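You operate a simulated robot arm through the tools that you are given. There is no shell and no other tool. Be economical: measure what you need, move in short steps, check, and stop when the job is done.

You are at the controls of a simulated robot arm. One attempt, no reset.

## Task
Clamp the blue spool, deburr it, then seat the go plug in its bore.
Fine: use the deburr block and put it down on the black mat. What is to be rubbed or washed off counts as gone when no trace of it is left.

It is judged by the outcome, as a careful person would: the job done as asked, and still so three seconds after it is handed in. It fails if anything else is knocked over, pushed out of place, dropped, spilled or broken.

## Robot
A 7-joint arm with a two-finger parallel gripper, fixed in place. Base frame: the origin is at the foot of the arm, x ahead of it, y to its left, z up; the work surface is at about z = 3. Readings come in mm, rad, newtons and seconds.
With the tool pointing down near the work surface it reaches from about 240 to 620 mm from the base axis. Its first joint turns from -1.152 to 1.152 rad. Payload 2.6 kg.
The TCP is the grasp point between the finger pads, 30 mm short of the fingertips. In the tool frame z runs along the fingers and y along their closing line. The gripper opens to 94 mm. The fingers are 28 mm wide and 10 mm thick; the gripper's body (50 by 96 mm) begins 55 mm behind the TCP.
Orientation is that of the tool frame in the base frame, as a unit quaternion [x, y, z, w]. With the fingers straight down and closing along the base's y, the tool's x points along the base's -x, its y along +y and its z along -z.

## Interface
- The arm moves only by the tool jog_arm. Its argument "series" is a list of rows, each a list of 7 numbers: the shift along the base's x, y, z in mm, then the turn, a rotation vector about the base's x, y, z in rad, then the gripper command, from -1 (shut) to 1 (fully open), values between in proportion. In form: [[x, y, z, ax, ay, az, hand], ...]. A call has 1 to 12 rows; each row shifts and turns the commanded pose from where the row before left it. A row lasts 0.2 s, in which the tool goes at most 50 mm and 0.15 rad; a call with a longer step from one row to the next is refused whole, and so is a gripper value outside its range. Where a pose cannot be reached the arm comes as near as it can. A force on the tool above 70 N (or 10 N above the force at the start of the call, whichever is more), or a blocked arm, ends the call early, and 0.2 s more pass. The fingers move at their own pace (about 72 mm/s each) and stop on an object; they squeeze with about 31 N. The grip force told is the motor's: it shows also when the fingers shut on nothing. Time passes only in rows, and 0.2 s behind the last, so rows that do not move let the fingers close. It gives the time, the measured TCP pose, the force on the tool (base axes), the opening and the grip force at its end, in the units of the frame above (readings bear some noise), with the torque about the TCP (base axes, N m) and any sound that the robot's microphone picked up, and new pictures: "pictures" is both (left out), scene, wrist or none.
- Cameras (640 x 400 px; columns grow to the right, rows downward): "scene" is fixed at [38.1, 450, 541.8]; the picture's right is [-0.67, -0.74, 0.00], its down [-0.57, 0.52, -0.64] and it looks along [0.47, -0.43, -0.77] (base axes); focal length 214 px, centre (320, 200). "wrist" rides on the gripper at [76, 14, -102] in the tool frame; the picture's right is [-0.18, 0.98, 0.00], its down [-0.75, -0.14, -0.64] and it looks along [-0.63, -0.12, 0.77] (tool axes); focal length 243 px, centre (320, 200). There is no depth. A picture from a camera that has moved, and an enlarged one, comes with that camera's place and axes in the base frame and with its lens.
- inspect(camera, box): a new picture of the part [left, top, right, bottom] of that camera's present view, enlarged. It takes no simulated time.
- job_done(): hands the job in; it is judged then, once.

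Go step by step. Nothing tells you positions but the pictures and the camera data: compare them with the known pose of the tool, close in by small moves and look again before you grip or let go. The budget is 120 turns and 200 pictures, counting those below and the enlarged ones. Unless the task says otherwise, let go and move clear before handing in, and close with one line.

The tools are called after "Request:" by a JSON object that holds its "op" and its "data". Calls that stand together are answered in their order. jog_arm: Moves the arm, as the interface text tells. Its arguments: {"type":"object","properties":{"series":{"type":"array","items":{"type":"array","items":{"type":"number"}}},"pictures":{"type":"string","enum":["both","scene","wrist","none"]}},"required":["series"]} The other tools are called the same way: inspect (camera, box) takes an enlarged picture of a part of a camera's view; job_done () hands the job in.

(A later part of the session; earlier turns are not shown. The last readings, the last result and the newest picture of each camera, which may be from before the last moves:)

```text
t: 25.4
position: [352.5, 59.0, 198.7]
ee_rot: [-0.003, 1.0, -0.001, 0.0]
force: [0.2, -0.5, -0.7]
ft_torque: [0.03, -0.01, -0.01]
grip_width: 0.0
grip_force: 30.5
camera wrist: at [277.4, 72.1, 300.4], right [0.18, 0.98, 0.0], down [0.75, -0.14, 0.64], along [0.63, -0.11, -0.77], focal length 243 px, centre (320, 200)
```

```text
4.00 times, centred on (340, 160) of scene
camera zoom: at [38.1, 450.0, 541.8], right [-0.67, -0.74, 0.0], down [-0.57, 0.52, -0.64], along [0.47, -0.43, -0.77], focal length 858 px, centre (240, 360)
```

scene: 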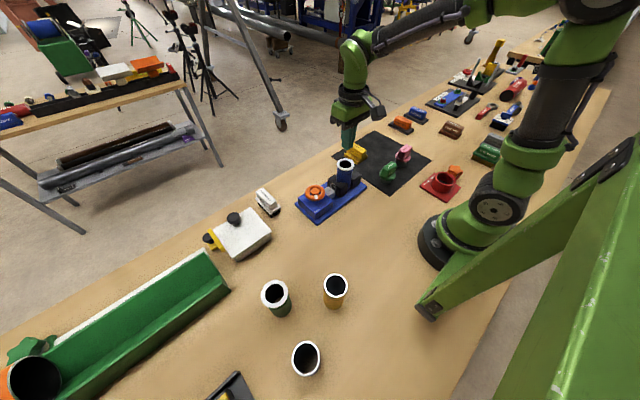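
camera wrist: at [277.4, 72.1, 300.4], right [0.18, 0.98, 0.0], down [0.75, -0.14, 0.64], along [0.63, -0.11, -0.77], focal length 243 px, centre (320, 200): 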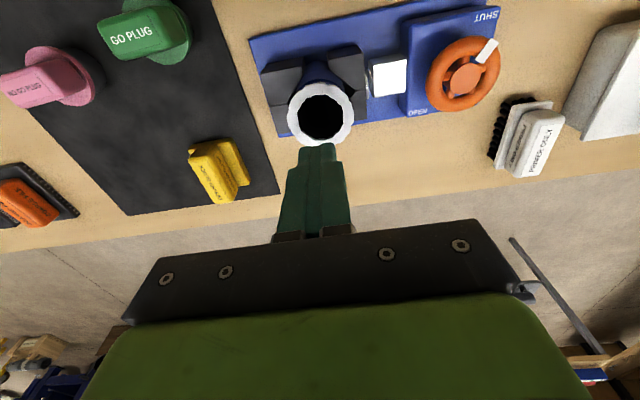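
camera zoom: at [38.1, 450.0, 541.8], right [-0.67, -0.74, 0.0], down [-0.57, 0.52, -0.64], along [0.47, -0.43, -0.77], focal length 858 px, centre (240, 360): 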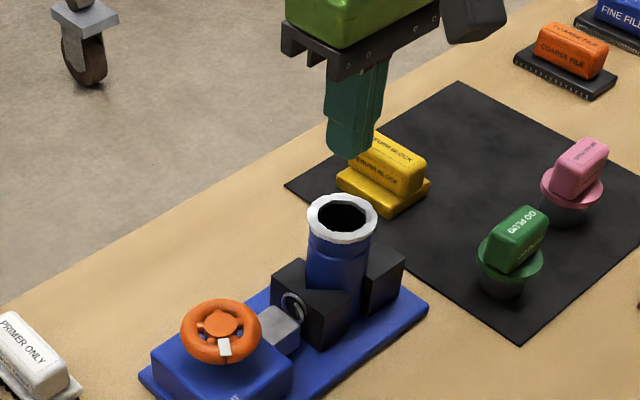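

The block slipped out of the fingers on the lift and still stands on the mat. I look at it again before regripping.

Request:
{"op": "inspect", "data": {"camera": "wrist", "box": [170, 110, 290, 220]}}

Request:
{"op": "inspect", "data": {"camera": "scene", "box": [335, 130, 385, 180]}}

```text
3.64 times, centred on (230, 165) of wrist
camera zoom: at [277.4, 72.1, 300.4], right [0.18, 0.98, 0.0], down [0.75, -0.14, 0.64], along [0.63, -0.11, -0.77], focal length 882 px, centre (647, 327)
```

zoom: 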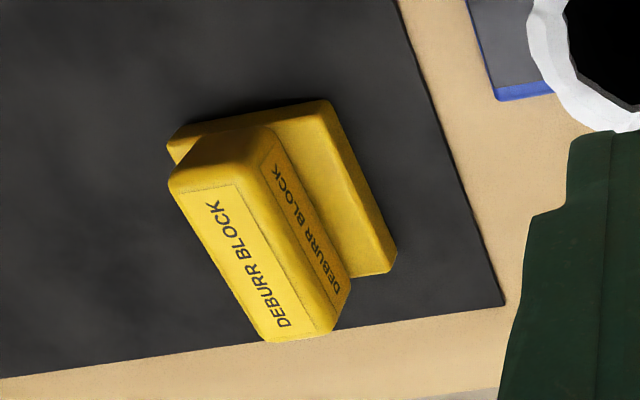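

```text
8.00 times, centred on (360, 155) of scene
camera zoom: at [38.1, 450.0, 541.8], right [-0.67, -0.74, 0.0], down [-0.57, 0.52, -0.64], along [0.47, -0.43, -0.77], focal length 1716 px, centre (0, 560)
```

zoom: 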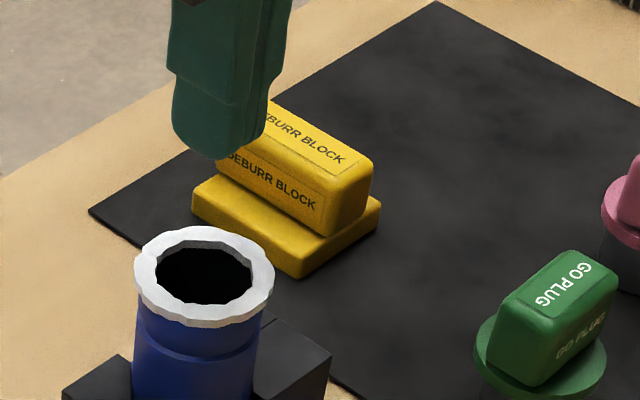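

The handle centre now reads about (424, -90), yaw near 0. I go back for a second grip and will lift slowly.

Request:
{"op": "jog_arm", "data": {"series": [[16, -36, 5, 0, 0, 0, 0.4], [18, -38, 0, 0, 0, 0, 0.4], [18, -38, 0, 0, 0, 0, 0.4], [19.5, -38, 0, 0, 0, 0, 0.4], [0, 0, -40, 0, 0, 0, 0.4], [0, 0, -40, 0, 0, 0, 0.4], [0, 0, -25, 0, 0, 0, 0.4], [0, 0, 0, 0, 0, 0, 0.4]]}}

Request:
{"op": "inspect", "data": {"camera": "wrist", "box": [220, 60, 420, 220]}}

```text
t: 27.2
position: [420.9, -92.7, 100.7]
ee_rot: [-0.003, 1.0, 0.0, 0.0]
force: [-0.3, -0.7, 0.0]
ft_torque: [0.0, 0.0, 0.0]
grip_width: 65.7
grip_force: 0.1
camera wrist: at [346.1, -79.7, 202.2], right [0.18, 0.98, 0.0], down [0.75, -0.14, 0.64], along [0.63, -0.11, -0.77], focal length 243 px, centre (320, 200)
```

scene: 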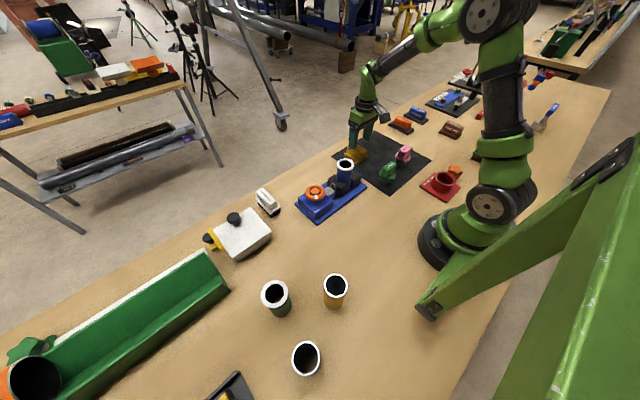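
wrist: 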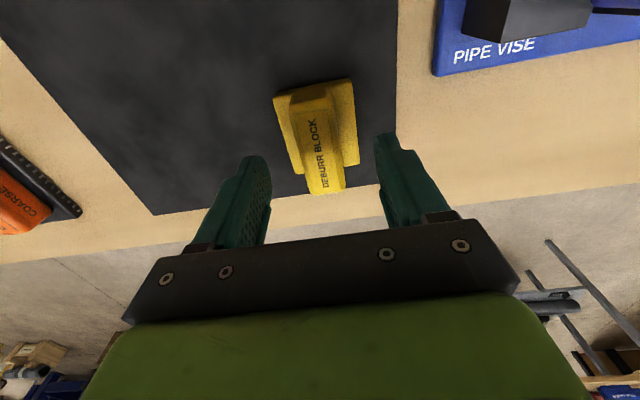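

```text
2.50 times, centred on (320, 140) of wrist
camera zoom: at [346.1, -79.7, 202.2], right [0.18, 0.98, 0.0], down [0.75, -0.14, 0.64], along [0.63, -0.11, -0.77], focal length 606 px, centre (320, 350)
```

zoom: 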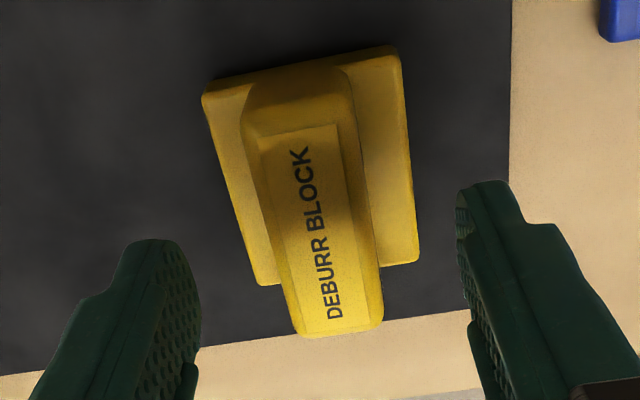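

The handle looks tapered (narrower on top). I grip it a little higher with care, read the width, then lift a few millimetres only.

Request:
{"op": "jog_arm", "data": {"series": [[2, 1.5, -20, 0, 0, 0, 0.2], [0, 0, -18, 0, 0, 0, 0.2], [0, 0, 0, 0, 0, 0, 0.2], [0, 0, 0, 0, 0, 0, -1], [0, 0, 0, 0, 0, 0, -1], [0, 0, 0, 0, 0, 0, -1], [0, 0, 0, 0, 0, 0, -1]], "pictures": "none"}}

Request:
{"op": "inspect", "data": {"camera": "wrist", "box": [220, 80, 420, 240]}}

Request:
{"op": "inspect", "data": {"camera": "scene", "box": [335, 130, 385, 180]}}

```text
t: 28.8
position: [423.0, -90.3, 62.9]
ee_rot: [-0.003, 1.0, 0.0, 0.0]
force: [0.5, 0.4, 0.9]
ft_torque: [-0.01, -0.01, -0.01]
grip_width: 29.2
grip_force: 31.5
```

```text
2.50 times, centred on (320, 160) of wrist
camera zoom: at [348.2, -77.6, 164.2], right [0.18, 0.98, 0.0], down [0.75, -0.14, 0.64], along [0.63, -0.11, -0.77], focal length 606 px, centre (320, 300)
```

zoom: 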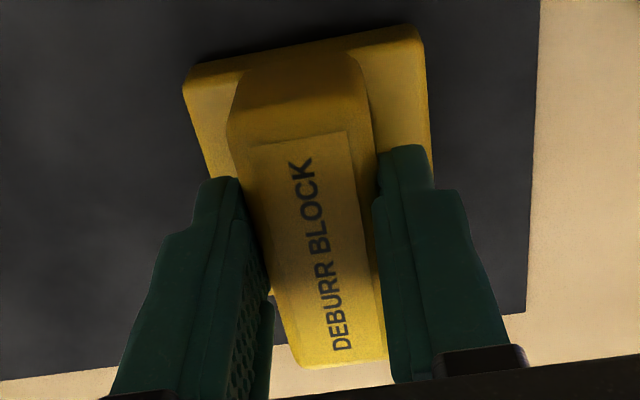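

```text
8.00 times, centred on (360, 155) of scene
camera zoom: at [38.1, 450.0, 541.8], right [-0.67, -0.74, 0.0], down [-0.57, 0.52, -0.64], along [0.47, -0.43, -0.77], focal length 1716 px, centre (0, 560)
```

zoom: 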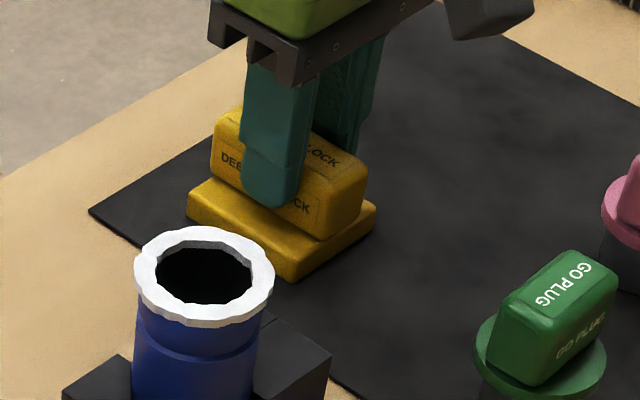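

Width is 29.2 mm here (33.5 lower down), so there was a flare at the handle's foot. I try a slow small lift.

Request:
{"op": "jog_arm", "data": {"series": [[0, 0, 2, 0, 0, 0, -1], [0, 0, 3, 0, 0, 0, -1], [0, 0, 4, 0, 0, 0, -1], [0, 0, 4, 0, 0, 0, -1]], "pictures": "none"}}

Request:
{"op": "inspect", "data": {"camera": "scene", "box": [335, 130, 385, 180]}}

```text
t: 29.8
position: [423.9, -91.8, 73.6]
ee_rot: [-0.004, 1.0, 0.0, 0.001]
force: [-0.2, -0.4, -1.5]
ft_torque: [-0.03, 0.01, 0.0]
grip_width: 29.1
grip_force: 31.2
```

```text
8.00 times, centred on (360, 155) of scene
camera zoom: at [38.1, 450.0, 541.8], right [-0.67, -0.74, 0.0], down [-0.57, 0.52, -0.64], along [0.47, -0.43, -0.77], focal length 1716 px, centre (0, 560)
```

zoom: 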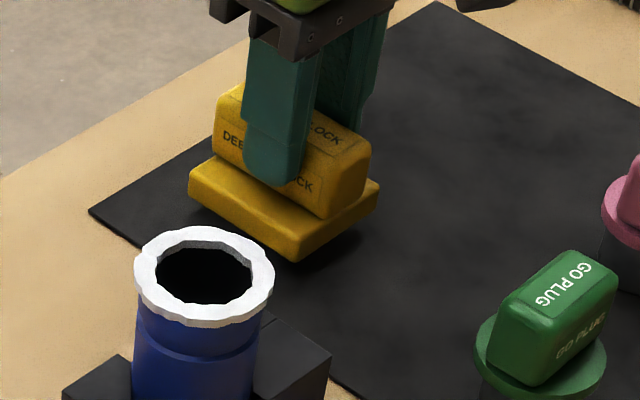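

It holds now at 29.1 mm. The block's underside is about 59 mm below the TCP. I lift gently and carry it to the spool.

Request:
{"op": "jog_arm", "data": {"series": [[0, 0, 10, 0, 0, 0, -1], [0, 0, 20, 0, 0, 0, -1], [0, 0, 25, 0, 0, 0, -1], [0, 0, 30, 0, 0, 0, -1], [-4, 10, 30, 0, 0, 0, -1], [-12, 22, 25, 0, 0, 0, -1], [-14, 26, 0, 0, 0, 0, -1], [-14, 26, 0, 0, 0, 0, -1], [-14, 26, 0, 0, 0, 0, -1], [-12, 26, 0, 0, 0, 0, -1], [-4, 15, 0, 0, 0, 0, -1], [0, 0, 0, 0, 0, 0, -1]]}}

Request:
{"op": "inspect", "data": {"camera": "scene", "box": [300, 110, 400, 210]}}

```text
t: 32.4
position: [349.6, 59.9, 213.3]
ee_rot: [-0.003, 1.0, -0.001, 0.0]
force: [-0.5, -0.1, -1.6]
ft_torque: [0.0, 0.0, 0.0]
grip_width: 29.1
grip_force: 30.5
camera wrist: at [274.4, 73.3, 315.3], right [0.18, 0.98, 0.0], down [0.75, -0.14, 0.64], along [0.63, -0.11, -0.77], focal length 243 px, centre (320, 200)
```

scene: 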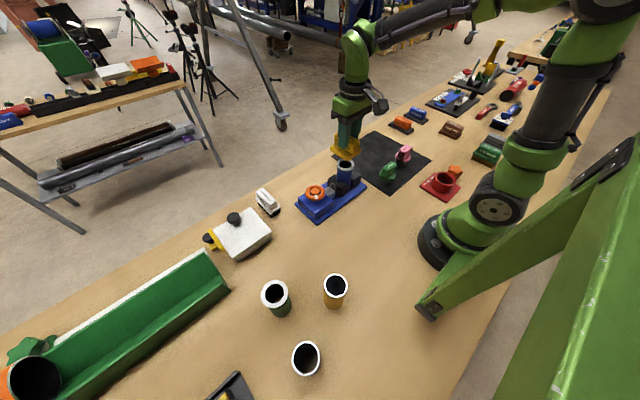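
wrist: 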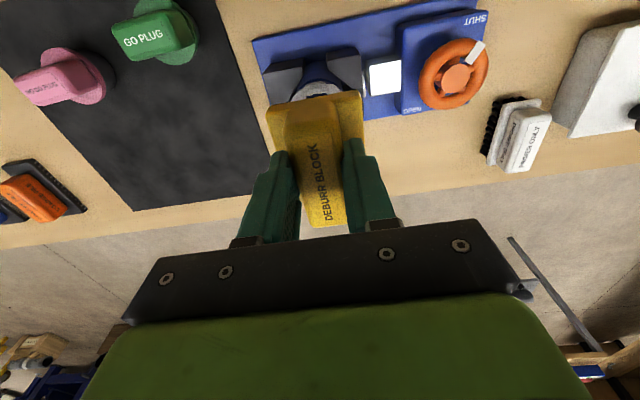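

```text
4.00 times, centred on (350, 160) of scene
camera zoom: at [38.1, 450.0, 541.8], right [-0.67, -0.74, 0.0], down [-0.57, 0.52, -0.64], along [0.47, -0.43, -0.77], focal length 858 px, centre (200, 360)
```

zoom: 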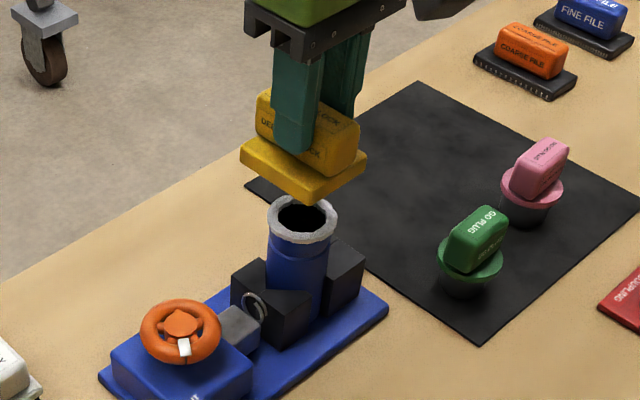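

The block hangs above the spool. I descend gradually to feel for contact.

Request:
{"op": "jog_arm", "data": {"series": [[0, 0, -15, 0, 0, 0, -1], [0, 0, -12, 0, 0, 0, -1], [0, 0, -6, 0, 0, 0, -1], [0, 0, 0, 0, 0, 0, -1]], "pictures": "none"}}

Request:
{"op": "inspect", "data": {"camera": "scene", "box": [320, 130, 370, 190]}}

```text
t: 33.4
position: [349.4, 60.8, 180.2]
ee_rot: [-0.002, 1.0, 0.0, 0.0]
force: [0.0, -0.1, -1.3]
ft_torque: [-0.02, 0.01, -0.04]
grip_width: 29.1
grip_force: 31.3
```

```text
6.67 times, centred on (345, 160) of scene
camera zoom: at [38.1, 450.0, 541.8], right [-0.67, -0.74, 0.0], down [-0.57, 0.52, -0.64], along [0.47, -0.43, -0.77], focal length 1430 px, centre (153, 467)
```

zoom: 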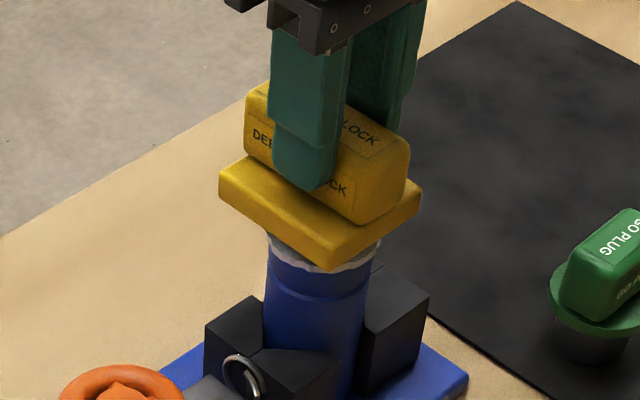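

Close to the rim. I go down in 2 mm steps.

Request:
{"op": "jog_arm", "data": {"series": [[0, 0, -2, 0, 0, 0, -1], [0, 0, -2, 0, 0, 0, -1], [0, 0, -2, 0, 0, 0, -1], [0, 0, -2, 0, 0, 0, -1]], "pictures": "none"}}

```text
t: 34.4
position: [350.1, 57.4, 171.9]
ee_rot: [-0.003, 1.0, 0.0, 0.001]
force: [0.4, -0.4, -0.5]
ft_torque: [-0.01, 0.0, 0.02]
grip_width: 29.0
grip_force: 31.3
```

Request:
{"op": "jog_arm", "data": {"series": [[0, 0, -1.5, 0, 0, 0, -1], [0, 0, -1.5, 0, 0, 0, -1], [0, 0, 0, 0, 0, 0, -1]], "pictures": "none"}}

Request:
{"op": "inspect", "data": {"camera": "scene", "box": [320, 130, 370, 190]}}

```text
t: 35.2
position: [351.4, 59.8, 171.0]
ee_rot: [-0.003, 1.0, 0.0, 0.001]
force: [-1.1, 0.2, 7.0]
ft_torque: [-0.08, 0.24, 0.0]
grip_width: 29.4
grip_force: 31.3
```

```text
6.67 times, centred on (345, 160) of scene
camera zoom: at [38.0, 449.9, 541.8], right [-0.67, -0.74, 0.0], down [-0.57, 0.52, -0.64], along [0.47, -0.43, -0.77], focal length 1430 px, centre (153, 467)
```

zoom: 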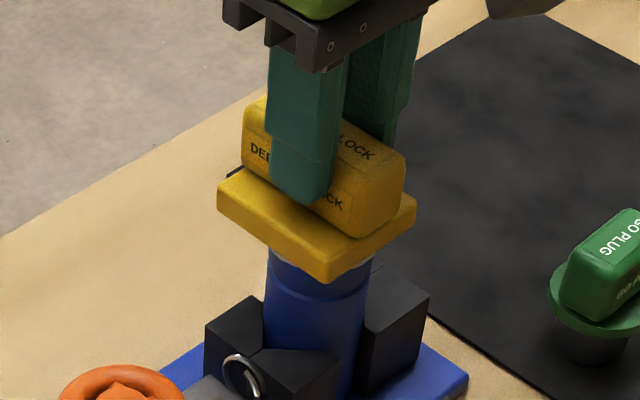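

In contact with about 8 N. I rub in small circles over the rim.

Request:
{"op": "jog_arm", "data": {"series": [[8, 0, -0.5, 0, 0, 0, -1], [-1, 4, 0, 0, 0, 0, -1], [-3, 3, 0, 0, 0, 0, -1], [-4, 1, 0, 0, 0, 0, -1], [-4, -1, 0, 0, 0, 0, -1], [-3, -3, 0, 0, 0, 0, -1], [-1, -4, 0, 0, 0, 0, -1], [1, -4, 0, 0, 0, 0, -1], [3, -3, 0, 0, 0, 0, -1], [4, -1, 0, 0, 0, 0, -1], [4, 1, 0, 0, 0, 0, -1], [3, 3, 0, 0, 0, 0, -1]], "pictures": "wrist"}}

Request:
{"op": "inspect", "data": {"camera": "scene", "box": [320, 130, 370, 190]}}

```text
t: 37.8
position: [357.5, 54.8, 168.7]
ee_rot: [-0.003, 1.0, -0.001, -0.001]
force: [0.3, -1.2, 0.1]
ft_torque: [-0.05, -0.01, -0.01]
grip_width: 29.3
grip_force: 31.3
camera wrist: at [282.0, 69.3, 271.0], right [0.18, 0.98, 0.0], down [0.76, -0.14, 0.64], along [0.63, -0.12, -0.77], focal length 243 px, centre (320, 200)
```

wrist: 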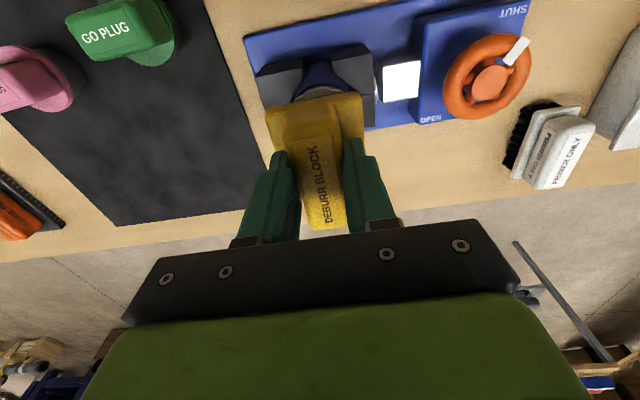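

```text
6.67 times, centred on (345, 160) of scene
camera zoom: at [38.1, 449.9, 541.8], right [-0.67, -0.74, 0.0], down [-0.57, 0.52, -0.64], along [0.47, -0.43, -0.77], focal length 1430 px, centre (153, 467)
```

zoom: 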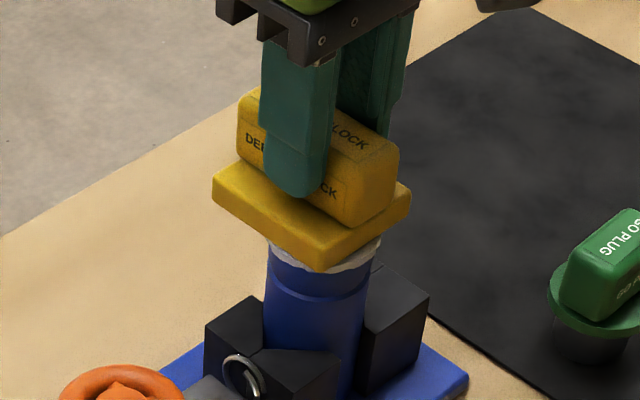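

Contact force has dropped, so some burr has likely gone. I recentre, press slightly more and keep rubbing.

Request:
{"op": "jog_arm", "data": {"series": [[-7, 4, -1.5, 0, 0, 0, -1], [-8, 0, 0, 0, 0, 0, -1], [8, 8, 0, 0, 0, 0, -1], [8, -8, 0, 0, 0, 0, -1], [-8, -8, 0, 0, 0, 0, -1], [-8, 8, 0, 0, 0, 0, -1], [8, 8, 0, 0, 0, 0, -1], [0, -8, 0, 0, 0, 0, -1]], "pictures": "none"}}

Request:
{"op": "inspect", "data": {"camera": "scene", "box": [320, 130, 370, 190]}}

```text
t: 39.6
position: [351.2, 63.0, 169.1]
ee_rot: [-0.005, 1.0, 0.002, 0.001]
force: [0.9, 7.9, 19.4]
ft_torque: [0.15, 0.3, -0.09]
grip_width: 29.4
grip_force: 30.8
```

```text
6.67 times, centred on (345, 160) of scene
camera zoom: at [38.0, 450.0, 541.8], right [-0.67, -0.74, 0.0], down [-0.57, 0.52, -0.64], along [0.47, -0.43, -0.77], focal length 1430 px, centre (153, 467)
```

zoom: 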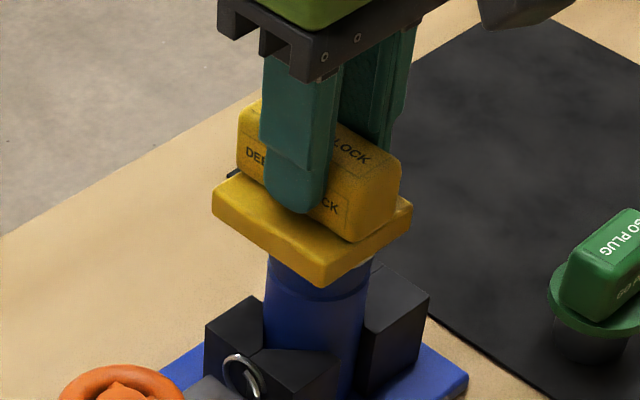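

Good pressure (about 20 N). I run more strokes around the rim.

Request:
{"op": "jog_arm", "data": {"series": [[-8, 0, 0, 0, 0, 0, -1], [4, 7, 0, 0, 0, 0, -1], [8, 0, 0, 0, 0, 0, -1], [4, -7, 0, 0, 0, 0, -1], [-4, -7, 0, 0, 0, 0, -1], [-8, 0, 0, 0, 0, 0, -1], [-4, 7, 0, 0, 0, 0, -1], [4, 7, 0, 0, 0, 0, -1], [8, 0, 0, 0, 0, 0, -1], [4, -7, 0, 0, 0, 0, -1], [-8, 0, 0, 0, 0, 0, -1]], "pictures": "none"}}

Request:
{"op": "jog_arm", "data": {"series": [[0, 0, 4, 0, 0, 0, -1], [0, 0, 25, 0, 0, 0, -1], [10, -35, 10, 0, 0, 0, -1], [10, -40, 10, 0, 0, 0, -1], [0, 0, 0, 0, 0, 0, -1]]}}

Request:
{"op": "inspect", "data": {"camera": "scene", "box": [320, 130, 370, 190]}}

```text
t: 42.0
position: [351.3, 59.6, 168.3]
ee_rot: [-0.003, 1.0, 0.0, 0.002]
force: [2.4, -1.9, 6.1]
ft_torque: [-0.09, 0.07, 0.03]
grip_width: 29.2
grip_force: 31.1
```

```text
t: 43.2
position: [366.0, -14.0, 216.3]
ee_rot: [-0.003, 1.0, 0.001, 0.001]
force: [-1.4, -0.2, -2.1]
ft_torque: [0.02, 0.01, 0.0]
grip_width: 29.3
grip_force: 31.4
camera wrist: at [291.2, -0.9, 318.3], right [0.18, 0.98, 0.0], down [0.75, -0.14, 0.64], along [0.63, -0.11, -0.77], focal length 243 px, centre (320, 200)
```

scene: 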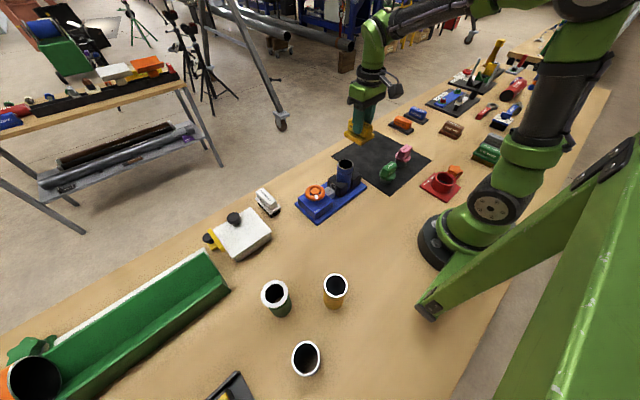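
wrist: 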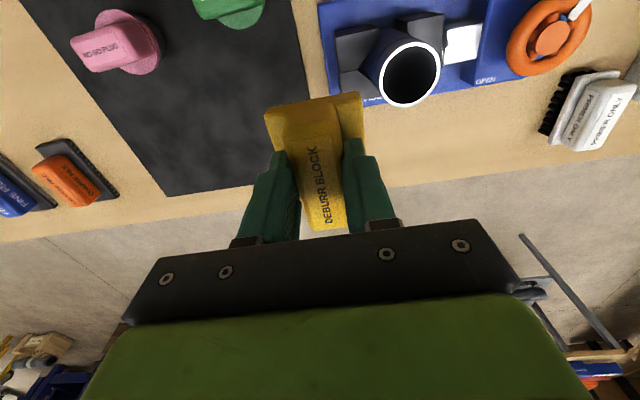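

```text
6.67 times, centred on (345, 160) of scene
camera zoom: at [38.1, 449.9, 541.8], right [-0.67, -0.74, 0.0], down [-0.57, 0.52, -0.64], along [0.47, -0.43, -0.77], focal length 1430 px, centre (153, 467)
```

zoom: 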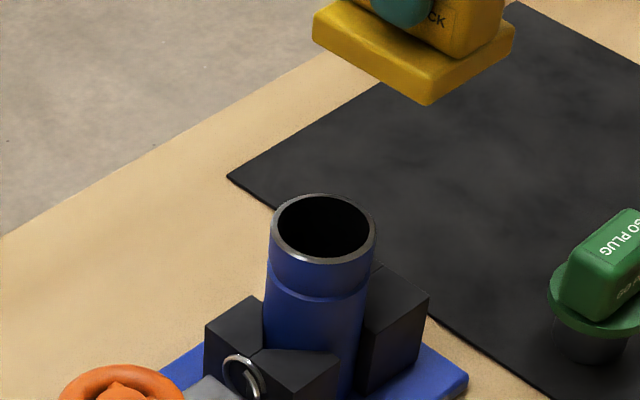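

The ragged burr is gone in the scene view. I check the rim closely from the wrist camera, since no trace may remain.

Request:
{"op": "inspect", "data": {"camera": "wrist", "box": [370, 25, 450, 115]}}

Request:
{"op": "inspect", "data": {"camera": "scene", "box": [335, 155, 355, 175]}}

```text
4.44 times, centred on (410, 70) of wrist
camera zoom: at [291.2, -0.9, 318.3], right [0.18, 0.98, 0.0], down [0.75, -0.14, 0.64], along [0.63, -0.11, -0.77], focal length 1078 px, centre (-80, 778)
```

zoom: 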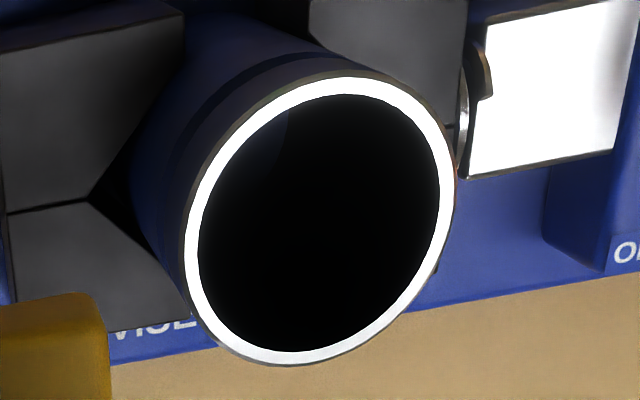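

```text
16.00 times, centred on (345, 165) of scene
camera zoom: at [38.1, 449.9, 541.8], right [-0.67, -0.74, 0.0], down [-0.57, 0.52, -0.64], along [0.47, -0.43, -0.77], focal length 3432 px, centre (-80, 760)
```

zoom: 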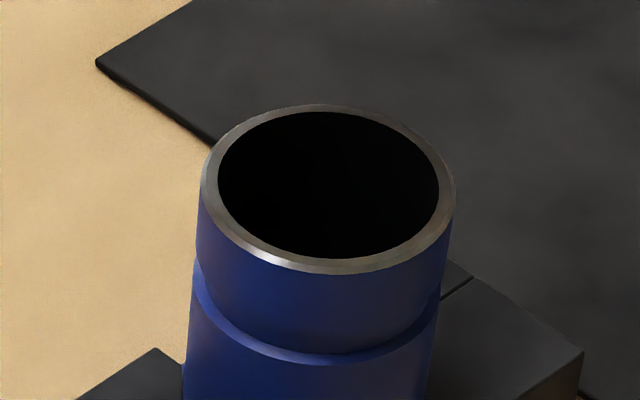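

The rim is clean all round. I carry the block back to its place on the black mat and set it down.

Request:
{"op": "jog_arm", "data": {"series": [[14, -19, 0, 0, 0, 0, -1], [14, -19, 0, 0, 0, 0, -1], [14, -19, 0, 0, 0, 0, -1], [15, -20, 0, 0, 0, 0, -1], [0, 0, -35, 0, 0, 0, -1], [0, 0, -35, 0, 0, 0, -1], [0, 0, -35, 0, 0, 0, -1], [0, 0, -25, 0, 0, 0, -1], [0, 0, -10, 0, 0, 0, -1], [0, 0, 0, 0, 0, 0, -1]]}}

Request:
{"op": "inspect", "data": {"camera": "scene", "box": [335, 130, 385, 180]}}

```text
t: 45.4
position: [427.5, -92.1, 78.8]
ee_rot: [-0.002, 1.0, 0.0, 0.0]
force: [-0.5, -0.4, -0.4]
ft_torque: [-0.01, 0.01, 0.0]
grip_width: 29.1
grip_force: 31.0
camera wrist: at [352.1, -77.2, 180.3], right [0.18, 0.98, 0.0], down [0.75, -0.14, 0.64], along [0.63, -0.11, -0.77], focal length 243 px, centre (320, 200)
```

scene: 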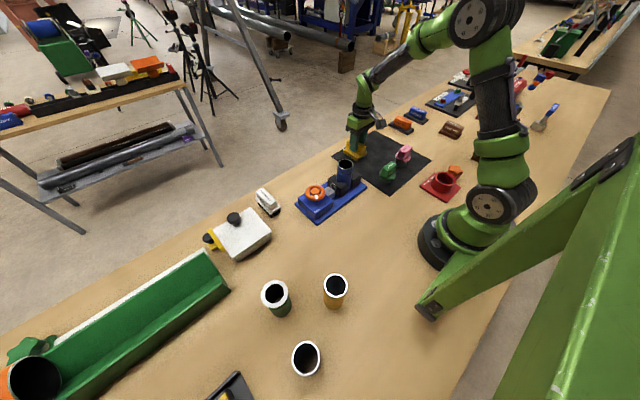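
wrist: 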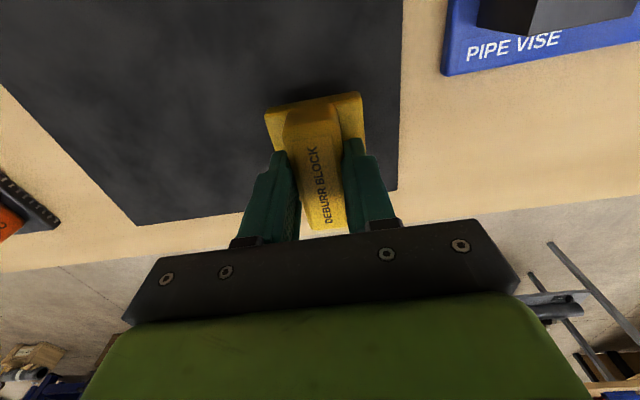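

```text
8.00 times, centred on (360, 155) of scene
camera zoom: at [38.1, 449.9, 541.8], right [-0.67, -0.74, 0.0], down [-0.57, 0.52, -0.64], along [0.47, -0.43, -0.77], focal length 1716 px, centre (0, 560)
```

zoom: 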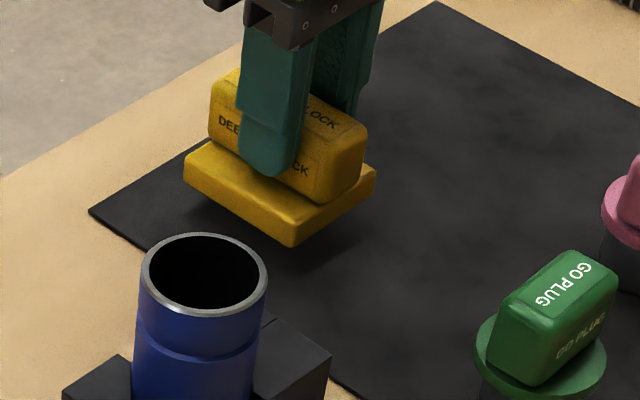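

I shift slightly inward on the mat and lower the last stretch gently.

Request:
{"op": "jog_arm", "data": {"series": [[-8, -4, -4, 0, 0, 0, -1], [0, 0, -5, 0, 0, 0, -1], [0, 0, -3, 0, 0, 0, -1], [0, 0, -2, 0, 0, 0, -1], [0, 0, -1.5, 0, 0, 0, -1], [0, 0, 0, 0, 0, 0, -1]], "pictures": "none"}}

Request:
{"op": "inspect", "data": {"camera": "scene", "box": [335, 130, 385, 180]}}

```text
t: 46.8
position: [419.4, -94.6, 61.3]
ee_rot: [-0.004, 1.0, 0.001, 0.001]
force: [0.5, -0.2, -1.9]
ft_torque: [-0.01, 0.01, 0.0]
grip_width: 29.0
grip_force: 30.8
```

```text
8.00 times, centred on (360, 155) of scene
camera zoom: at [38.1, 449.9, 541.8], right [-0.67, -0.74, 0.0], down [-0.57, 0.52, -0.64], along [0.47, -0.43, -0.77], focal length 1716 px, centre (0, 560)
```

zoom: 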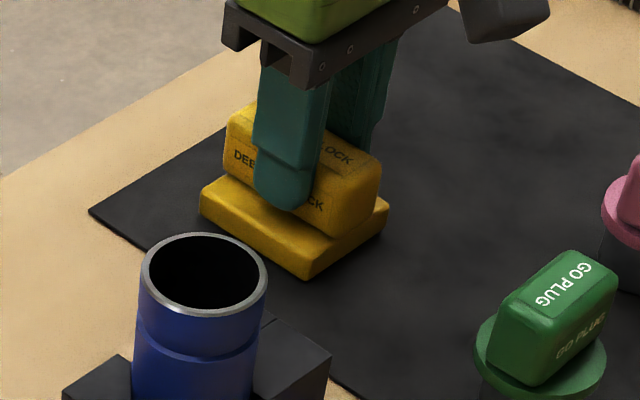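

Request:
{"op": "jog_arm", "data": {"series": [[0, 0, -1, 0, 0, 0, -1], [0, 0, -1, 0, 0, 0, -1], [0, 0, 0, 0, 0, 0, -1]], "pictures": "none"}}

```text
t: 47.6
position: [419.1, -95.2, 59.6]
ee_rot: [-0.003, 1.0, 0.0, 0.0]
force: [-0.5, -0.4, -1.3]
ft_torque: [0.01, 0.03, -0.01]
grip_width: 29.3
grip_force: 31.0
```

Still hanging free. I lower further, one millimetre at a time.

Request:
{"op": "jog_arm", "data": {"series": [[0, 0, -1, 0, 0, 0, -1], [0, 0, -1, 0, 0, 0, -1], [0, 0, 0, 0, 0, 0, -1]], "pictures": "none"}}

Request:
{"op": "inspect", "data": {"camera": "scene", "box": [335, 130, 385, 180]}}

```text
t: 48.4
position: [420.2, -96.6, 58.7]
ee_rot: [-0.003, 1.0, 0.001, -0.001]
force: [-13.1, 6.0, 18.3]
ft_torque: [0.1, 0.25, -0.02]
grip_width: 29.4
grip_force: 30.9
```

```text
8.00 times, centred on (360, 155) of scene
camera zoom: at [38.0, 450.0, 541.8], right [-0.67, -0.74, 0.0], down [-0.57, 0.52, -0.64], along [0.47, -0.43, -0.77], focal length 1716 px, centre (0, 560)
```

zoom: 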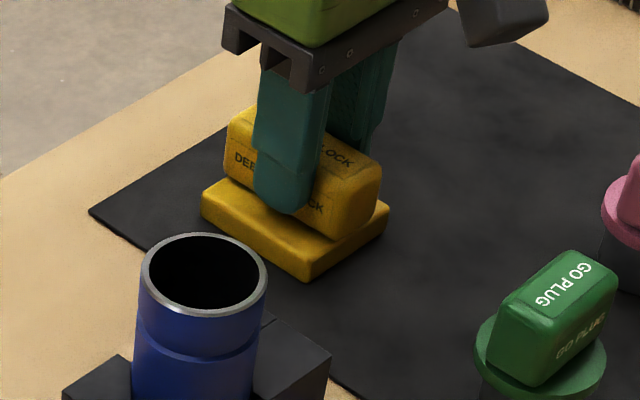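

The block rests on the mat. I open and lift clear, moving back for a view of the go plug.

Request:
{"op": "jog_arm", "data": {"series": [[0, 0, 0.5, 0, 0, 0, 0.2], [0, 0, 0, 0, 0, 0, 0.2], [0, 0, 20, 0, 0, 0, 0.2], [0, 0, 40, 0, 0, 0, 0.2], [-10, 0, 40, 0, 0, 0, 0.2], [-40, 10, 40, 0, 0, 0, 0.4], [-50, 0, 0, 0, 0, 0, 0.4], [-30, 0, 0, 0, 0, 0, 0.4], [0, 0, 0, 0, 0, 0, 0.4]]}}

Request:
{"op": "inspect", "data": {"camera": "scene", "box": [335, 130, 415, 200]}}

Request:
{"op": "inspect", "data": {"camera": "wrist", "box": [200, 0, 450, 160]}}

```text
refused: row 6 steps farther than a row can; nothing moved
```

```text
5.71 times, centred on (375, 165) of scene
camera zoom: at [38.0, 450.0, 541.8], right [-0.67, -0.74, 0.0], down [-0.57, 0.52, -0.64], along [0.47, -0.43, -0.77], focal length 1226 px, centre (6, 400)
```

zoom: 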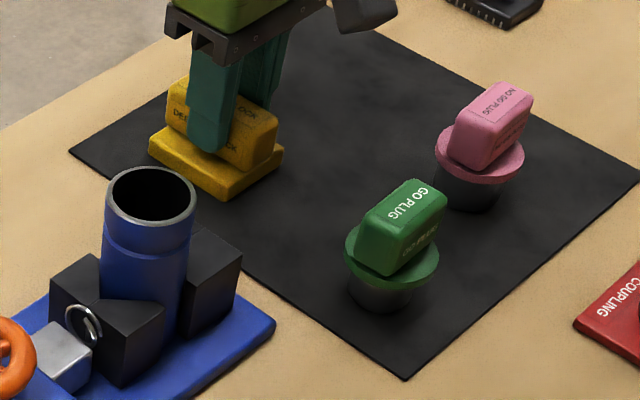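

```text
2.50 times, centred on (325, 80) of wrist
camera zoom: at [344.2, -82.6, 160.8], right [0.18, 0.98, 0.0], down [0.75, -0.14, 0.64], along [0.63, -0.11, -0.77], focal length 606 px, centre (308, 500)
```

zoom: 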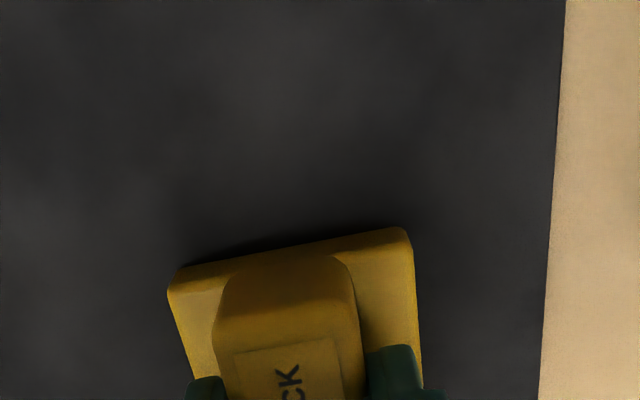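

That step was too long; nothing moved. I redo the release with shorter rows.

Request:
{"op": "jog_arm", "data": {"series": [[0, 0, 0.5, 0, 0, 0, 0.2], [0, 0, 0, 0, 0, 0, 0.2], [0, 0, 20, 0, 0, 0, 0.2], [0, 0, 40, 0, 0, 0, 0.2], [-10, 0, 40, 0, 0, 0, 0.2], [-30, 10, 30, 0, 0, 0, 0.2], [-35, 10, 30, 0, 0, 0, 0.2], [-35, 0, 20, 0, 0, 0, 0.2], [0, 0, 0, 0, 0, 0, 0.2]]}}

Request:
{"op": "inspect", "data": {"camera": "wrist", "box": [200, 0, 450, 160]}}

```text
t: 50.4
position: [309.8, -77.2, 235.0]
ee_rot: [-0.002, 1.0, 0.0, 0.0]
force: [-1.6, -0.1, 0.7]
ft_torque: [0.01, -0.03, -0.01]
grip_width: 56.4
grip_force: 0.1
camera wrist: at [234.3, -64.3, 336.8], right [0.18, 0.98, 0.0], down [0.75, -0.14, 0.64], along [0.63, -0.11, -0.77], focal length 243 px, centre (320, 200)
```

scene: 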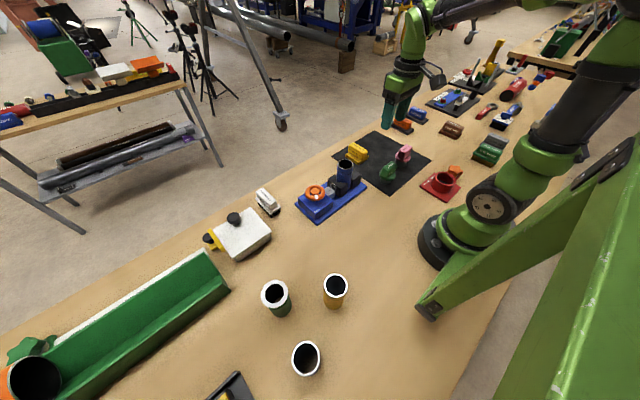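
wrist: 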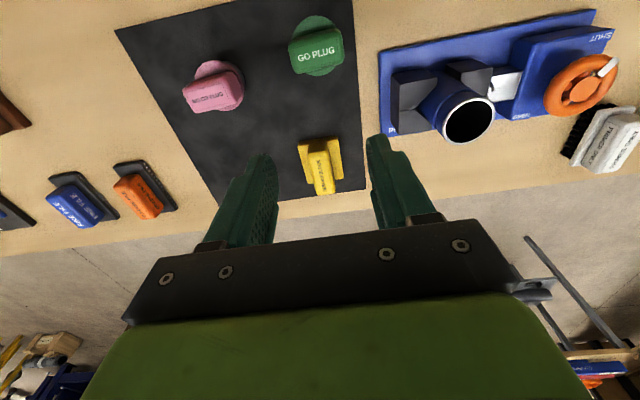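

```text
2.50 times, centred on (325, 80) of wrist
camera zoom: at [234.3, -64.3, 336.8], right [0.18, 0.98, 0.0], down [0.75, -0.14, 0.64], along [0.63, -0.11, -0.77], focal length 606 px, centre (308, 500)
```

zoom: 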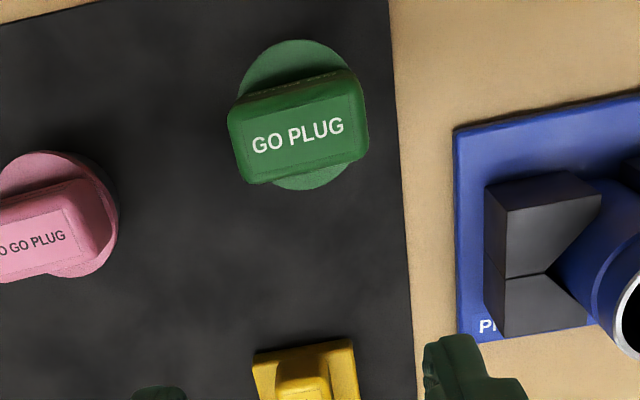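

The go plug stands at about (274, -73.5), handle running along y, top near z 77. I turn the fingers to close along x and move over it.

Request:
{"op": "jog_arm", "data": {"series": [[-4, 0, 0, 0, 0, -0.14, 0.2], [-4, 0, 0, 0, 0, -0.14, 0.2], [-4, 0, 0, 0, 0, -0.14, 0.2], [-4, 0, 0, 0, 0, -0.14, 0.2], [-4, 0, 0, 0, 0, -0.14, 0.2], [-4, 0, 0, 0, 0, -0.14, 0.2], [-4, 0, 0, 0, 0, -0.14, 0.2], [-4, 0, 0, 0, 0, -0.14, 0.2], [-3, 2, 0, 0, 0, -0.14, 0.2], [-1, 2, -20, 0, 0, -0.14, 0.2], [0, 0, -25, 0, 0, -0.12, 0.2], [0, 0, 0, 0, 0, 0, 0.2]]}}

Request:
{"op": "inspect", "data": {"camera": "wrist", "box": [200, 40, 440, 220]}}

Request:
{"op": "inspect", "data": {"camera": "scene", "box": [355, 130, 435, 200]}}

```text
t: 53.0
position: [271.2, -70.3, 193.1]
ee_rot: [0.687, 0.727, 0.0, 0.0]
force: [-0.1, 0.3, -0.4]
ft_torque: [0.05, 0.0, -0.02]
grip_width: 56.5
grip_force: 0.0
camera wrist: at [283.0, 6.6, 295.0], right [0.99, -0.13, 0.0], down [-0.1, -0.76, 0.64], along [-0.08, -0.64, -0.77], focal length 243 px, centre (320, 200)
```

scene: 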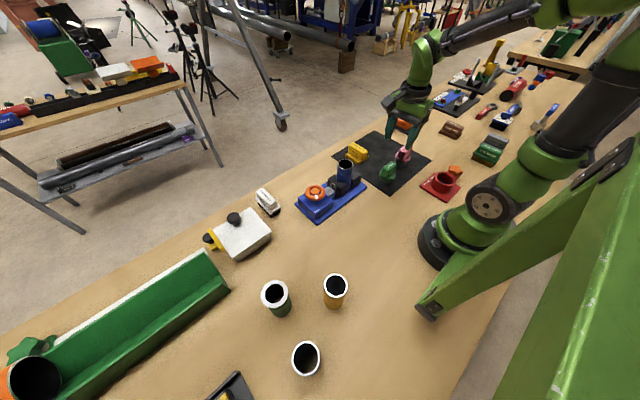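
wrist: 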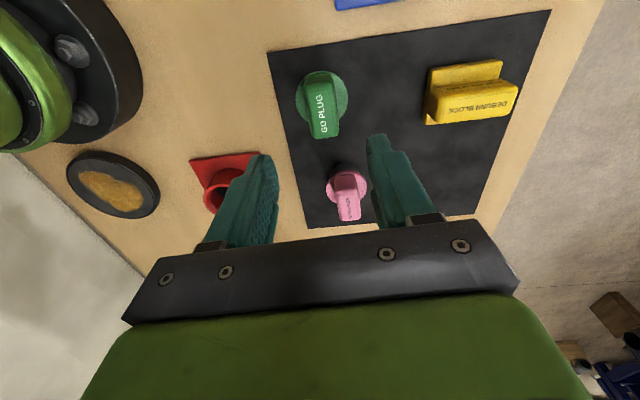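

```text
2.22 times, centred on (320, 130) of wrist
camera zoom: at [283.0, 6.6, 295.0], right [0.99, -0.13, 0.0], down [-0.1, -0.76, 0.64], along [-0.08, -0.64, -0.77], focal length 539 px, centre (320, 356)
```

zoom: 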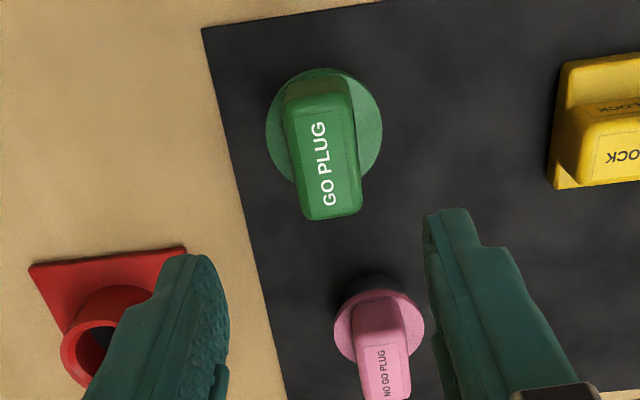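

```text
5.71 times, centred on (395, 165) of scene
camera zoom: at [38.1, 450.0, 541.8], right [-0.67, -0.74, 0.0], down [-0.57, 0.52, -0.64], along [0.47, -0.43, -0.77], focal length 1226 px, centre (-109, 400)
```

zoom: 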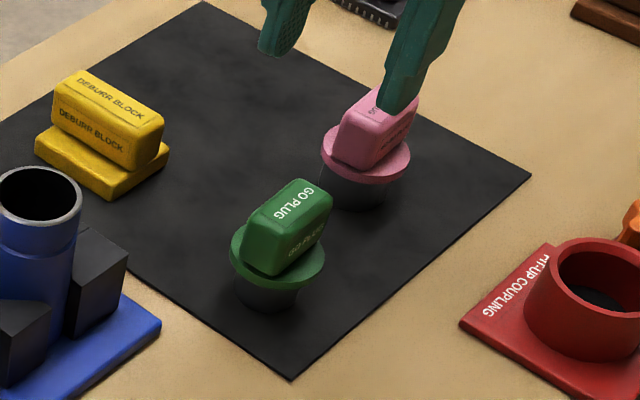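

Both cameras agree: handle centre at about (276, -73), flange near z 41, top near z 77. I align, go down to TCP z 84 and close.

Request:
{"op": "jog_arm", "data": {"series": [[2, -1, -30, 0, 0, -0.03, 0.2], [2, -1.5, -30, 0, 0, -0.03, 0.2], [0, 0, -20, 0, 0, 0, 0.2], [0, 0, 0, 0, 0, 0, 0.2]], "pictures": "wrist"}}

Request:
{"op": "inspect", "data": {"camera": "scene", "box": [355, 130, 435, 200]}}

```text
t: 54.0
position: [277.7, -73.7, 113.7]
ee_rot: [0.709, 0.705, 0.0, 0.0]
force: [0.3, -0.2, -0.2]
ft_torque: [-0.03, -0.02, -0.04]
grip_width: 56.5
grip_force: 0.1
camera wrist: at [293.3, 2.1, 216.4], right [0.98, -0.19, 0.0], down [-0.14, -0.75, 0.64], along [-0.12, -0.63, -0.77], focal length 243 px, centre (320, 200)
```

wrist: 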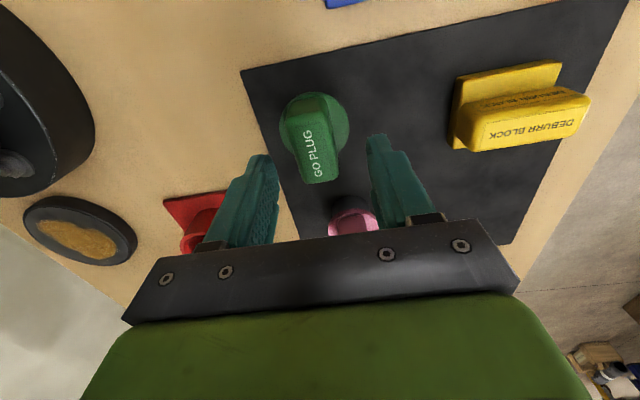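

```text
5.71 times, centred on (395, 165) of scene
camera zoom: at [38.1, 449.9, 541.8], right [-0.67, -0.74, 0.0], down [-0.57, 0.52, -0.64], along [0.47, -0.43, -0.77], focal length 1226 px, centre (-109, 400)
```

zoom: 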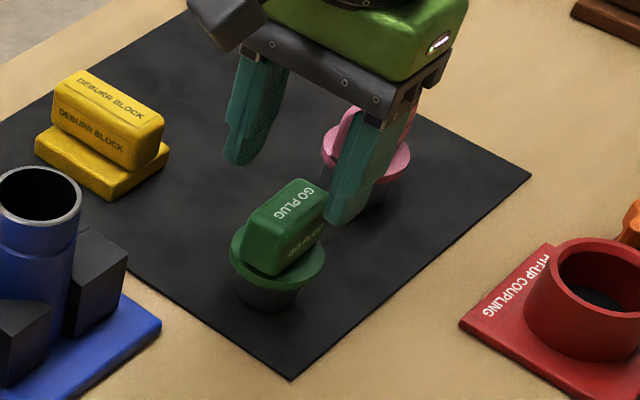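

Request:
{"op": "jog_arm", "data": {"series": [[-1.5, 1, -15, 0, 0, 0, 0.2], [0, 0, -15, 0, 0, 0, 0.2], [0, 0, 0, 0, 0, 0, 0.2], [0, 0, 0, 0, 0, 0, -1], [0, 0, 0, 0, 0, 0, -1], [0, 0, 0, 0, 0, 0, -1]], "pictures": "wrist"}}

Request:
{"op": "inspect", "data": {"camera": "scene", "box": [355, 130, 435, 200]}}

```text
t: 55.4
position: [275.1, -72.5, 84.9]
ee_rot: [0.709, 0.706, 0.0, -0.001]
force: [0.7, 0.3, 0.1]
ft_torque: [-0.01, 0.01, 0.04]
grip_width: 27.3
grip_force: 31.0
camera wrist: at [290.3, 3.1, 186.7], right [0.98, -0.19, 0.0], down [-0.14, -0.75, 0.64], along [-0.12, -0.63, -0.77], focal length 243 px, centre (320, 200)
```

wrist: 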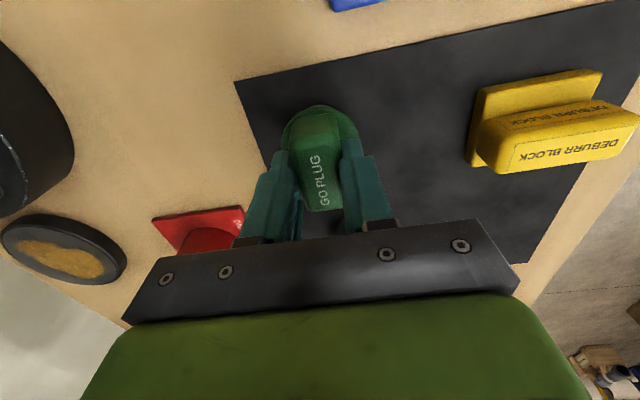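

```text
5.71 times, centred on (395, 165) of scene
camera zoom: at [38.1, 449.9, 541.8], right [-0.67, -0.74, 0.0], down [-0.57, 0.52, -0.64], along [0.47, -0.43, -0.77], focal length 1226 px, centre (-109, 400)
```

zoom: 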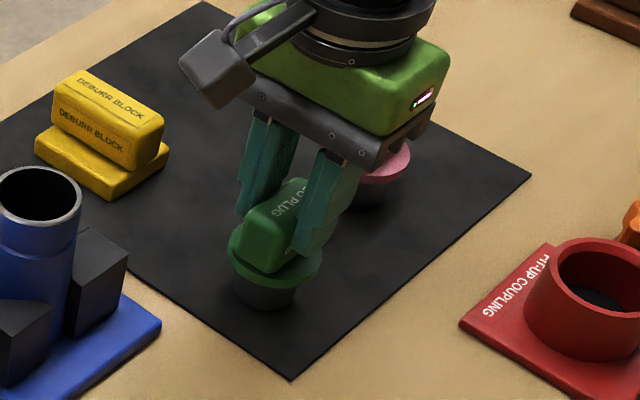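

Gripped at 27.3 mm. I lift slowly and check that it holds.

Request:
{"op": "jog_arm", "data": {"series": [[0, 0, 2, 0, 0, 0, -1], [0, 0, 3, 0, 0, 0, -1], [0, 0, 5, 0, 0, 0, -1], [0, 0, 10, 0, 0, 0, -1], [0, 0, 20, 0, 0, 0, -1], [0, 0, 25, 0, 0, 0, -1], [0, 0, 0, 0, 0, 0, -1]], "pictures": "none"}}

Request:
{"op": "inspect", "data": {"camera": "scene", "box": [355, 110, 435, 180]}}

```text
t: 57.0
position: [276.1, -74.5, 149.9]
ee_rot: [0.708, 0.706, 0.001, -0.001]
force: [-0.6, -0.2, -1.9]
ft_torque: [0.0, 0.02, -0.01]
grip_width: 27.7
grip_force: 30.5
```

```text
5.71 times, centred on (395, 145) of scene
camera zoom: at [38.1, 449.9, 541.8], right [-0.67, -0.74, 0.0], down [-0.57, 0.52, -0.64], along [0.47, -0.43, -0.77], focal length 1226 px, centre (-109, 514)
```

zoom: 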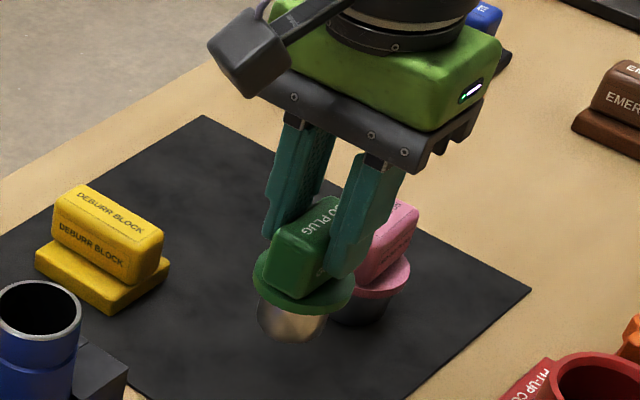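

It holds. I raise it and carry it over the spool.

Request:
{"op": "jog_arm", "data": {"series": [[0, 0, 25, 0, 0, 0, -1], [0, 0, 35, 0, 0, 0, -1], [6, 10, 20, 0, 0, 0, -1], [12, 22, 0, 0, 0, 0, -1], [14, 26, 0, 0, 0, 0, -1], [14, 26, 0, 0, 0, 0, -1], [14, 26, 0, 0, 0, 0, -1], [14.5, 24, 0, 0, 0, 0, -1], [0, 0, 0, 0, 0, 0, -1]]}}

Request:
{"op": "inspect", "data": {"camera": "scene", "box": [310, 120, 380, 200]}}

Request:
{"op": "inspect", "data": {"camera": "wrist", "box": [220, 20, 420, 180]}}

```text
t: 59.0
position: [351.3, 62.0, 230.9]
ee_rot: [0.708, 0.706, 0.0, 0.0]
force: [0.5, -0.1, -1.3]
ft_torque: [0.0, 0.0, 0.01]
grip_width: 27.2
grip_force: 30.9
camera wrist: at [367.4, 137.7, 331.4], right [0.98, -0.19, 0.0], down [-0.14, -0.75, 0.64], along [-0.12, -0.63, -0.77], focal length 243 px, centre (320, 200)
```

scene: 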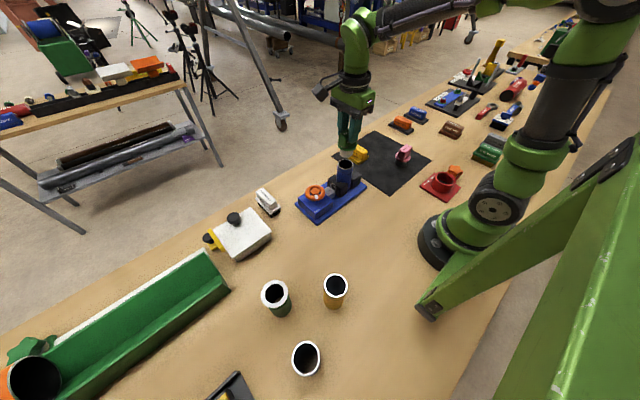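
wrist: 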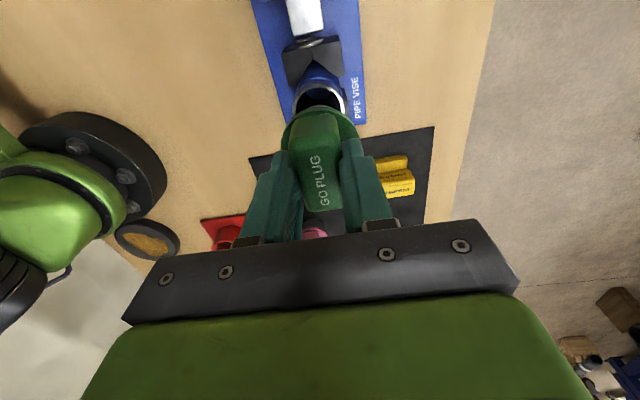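

```text
5.00 times, centred on (345, 160) of scene
camera zoom: at [38.1, 450.0, 541.8], right [-0.67, -0.74, 0.0], down [-0.57, 0.52, -0.64], along [0.47, -0.43, -0.77], focal length 1072 px, centre (195, 400)
```

zoom: 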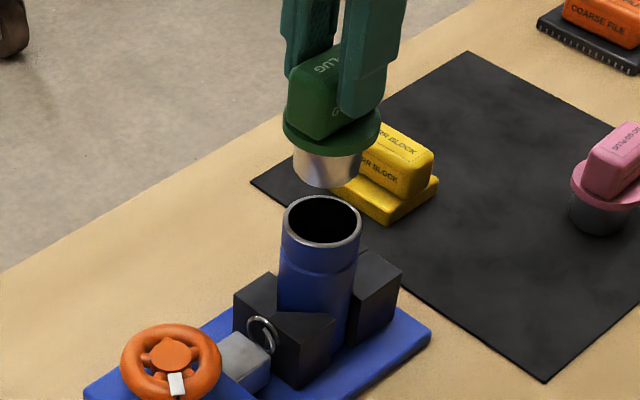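

```text
2.50 times, centred on (320, 100) of wrist
camera zoom: at [367.4, 137.7, 331.4], right [0.98, -0.19, 0.0], down [-0.14, -0.75, 0.64], along [-0.12, -0.63, -0.77], focal length 606 px, centre (320, 450)
```

zoom: 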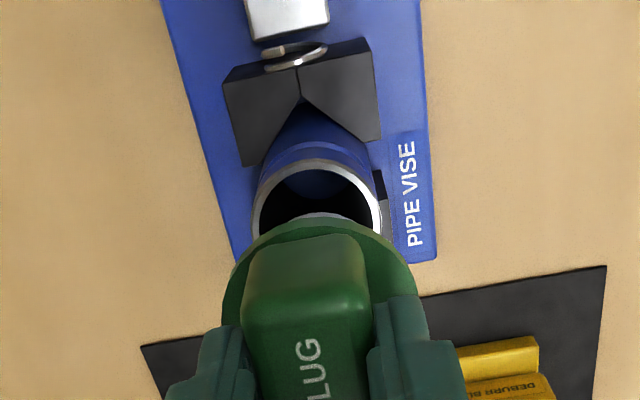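

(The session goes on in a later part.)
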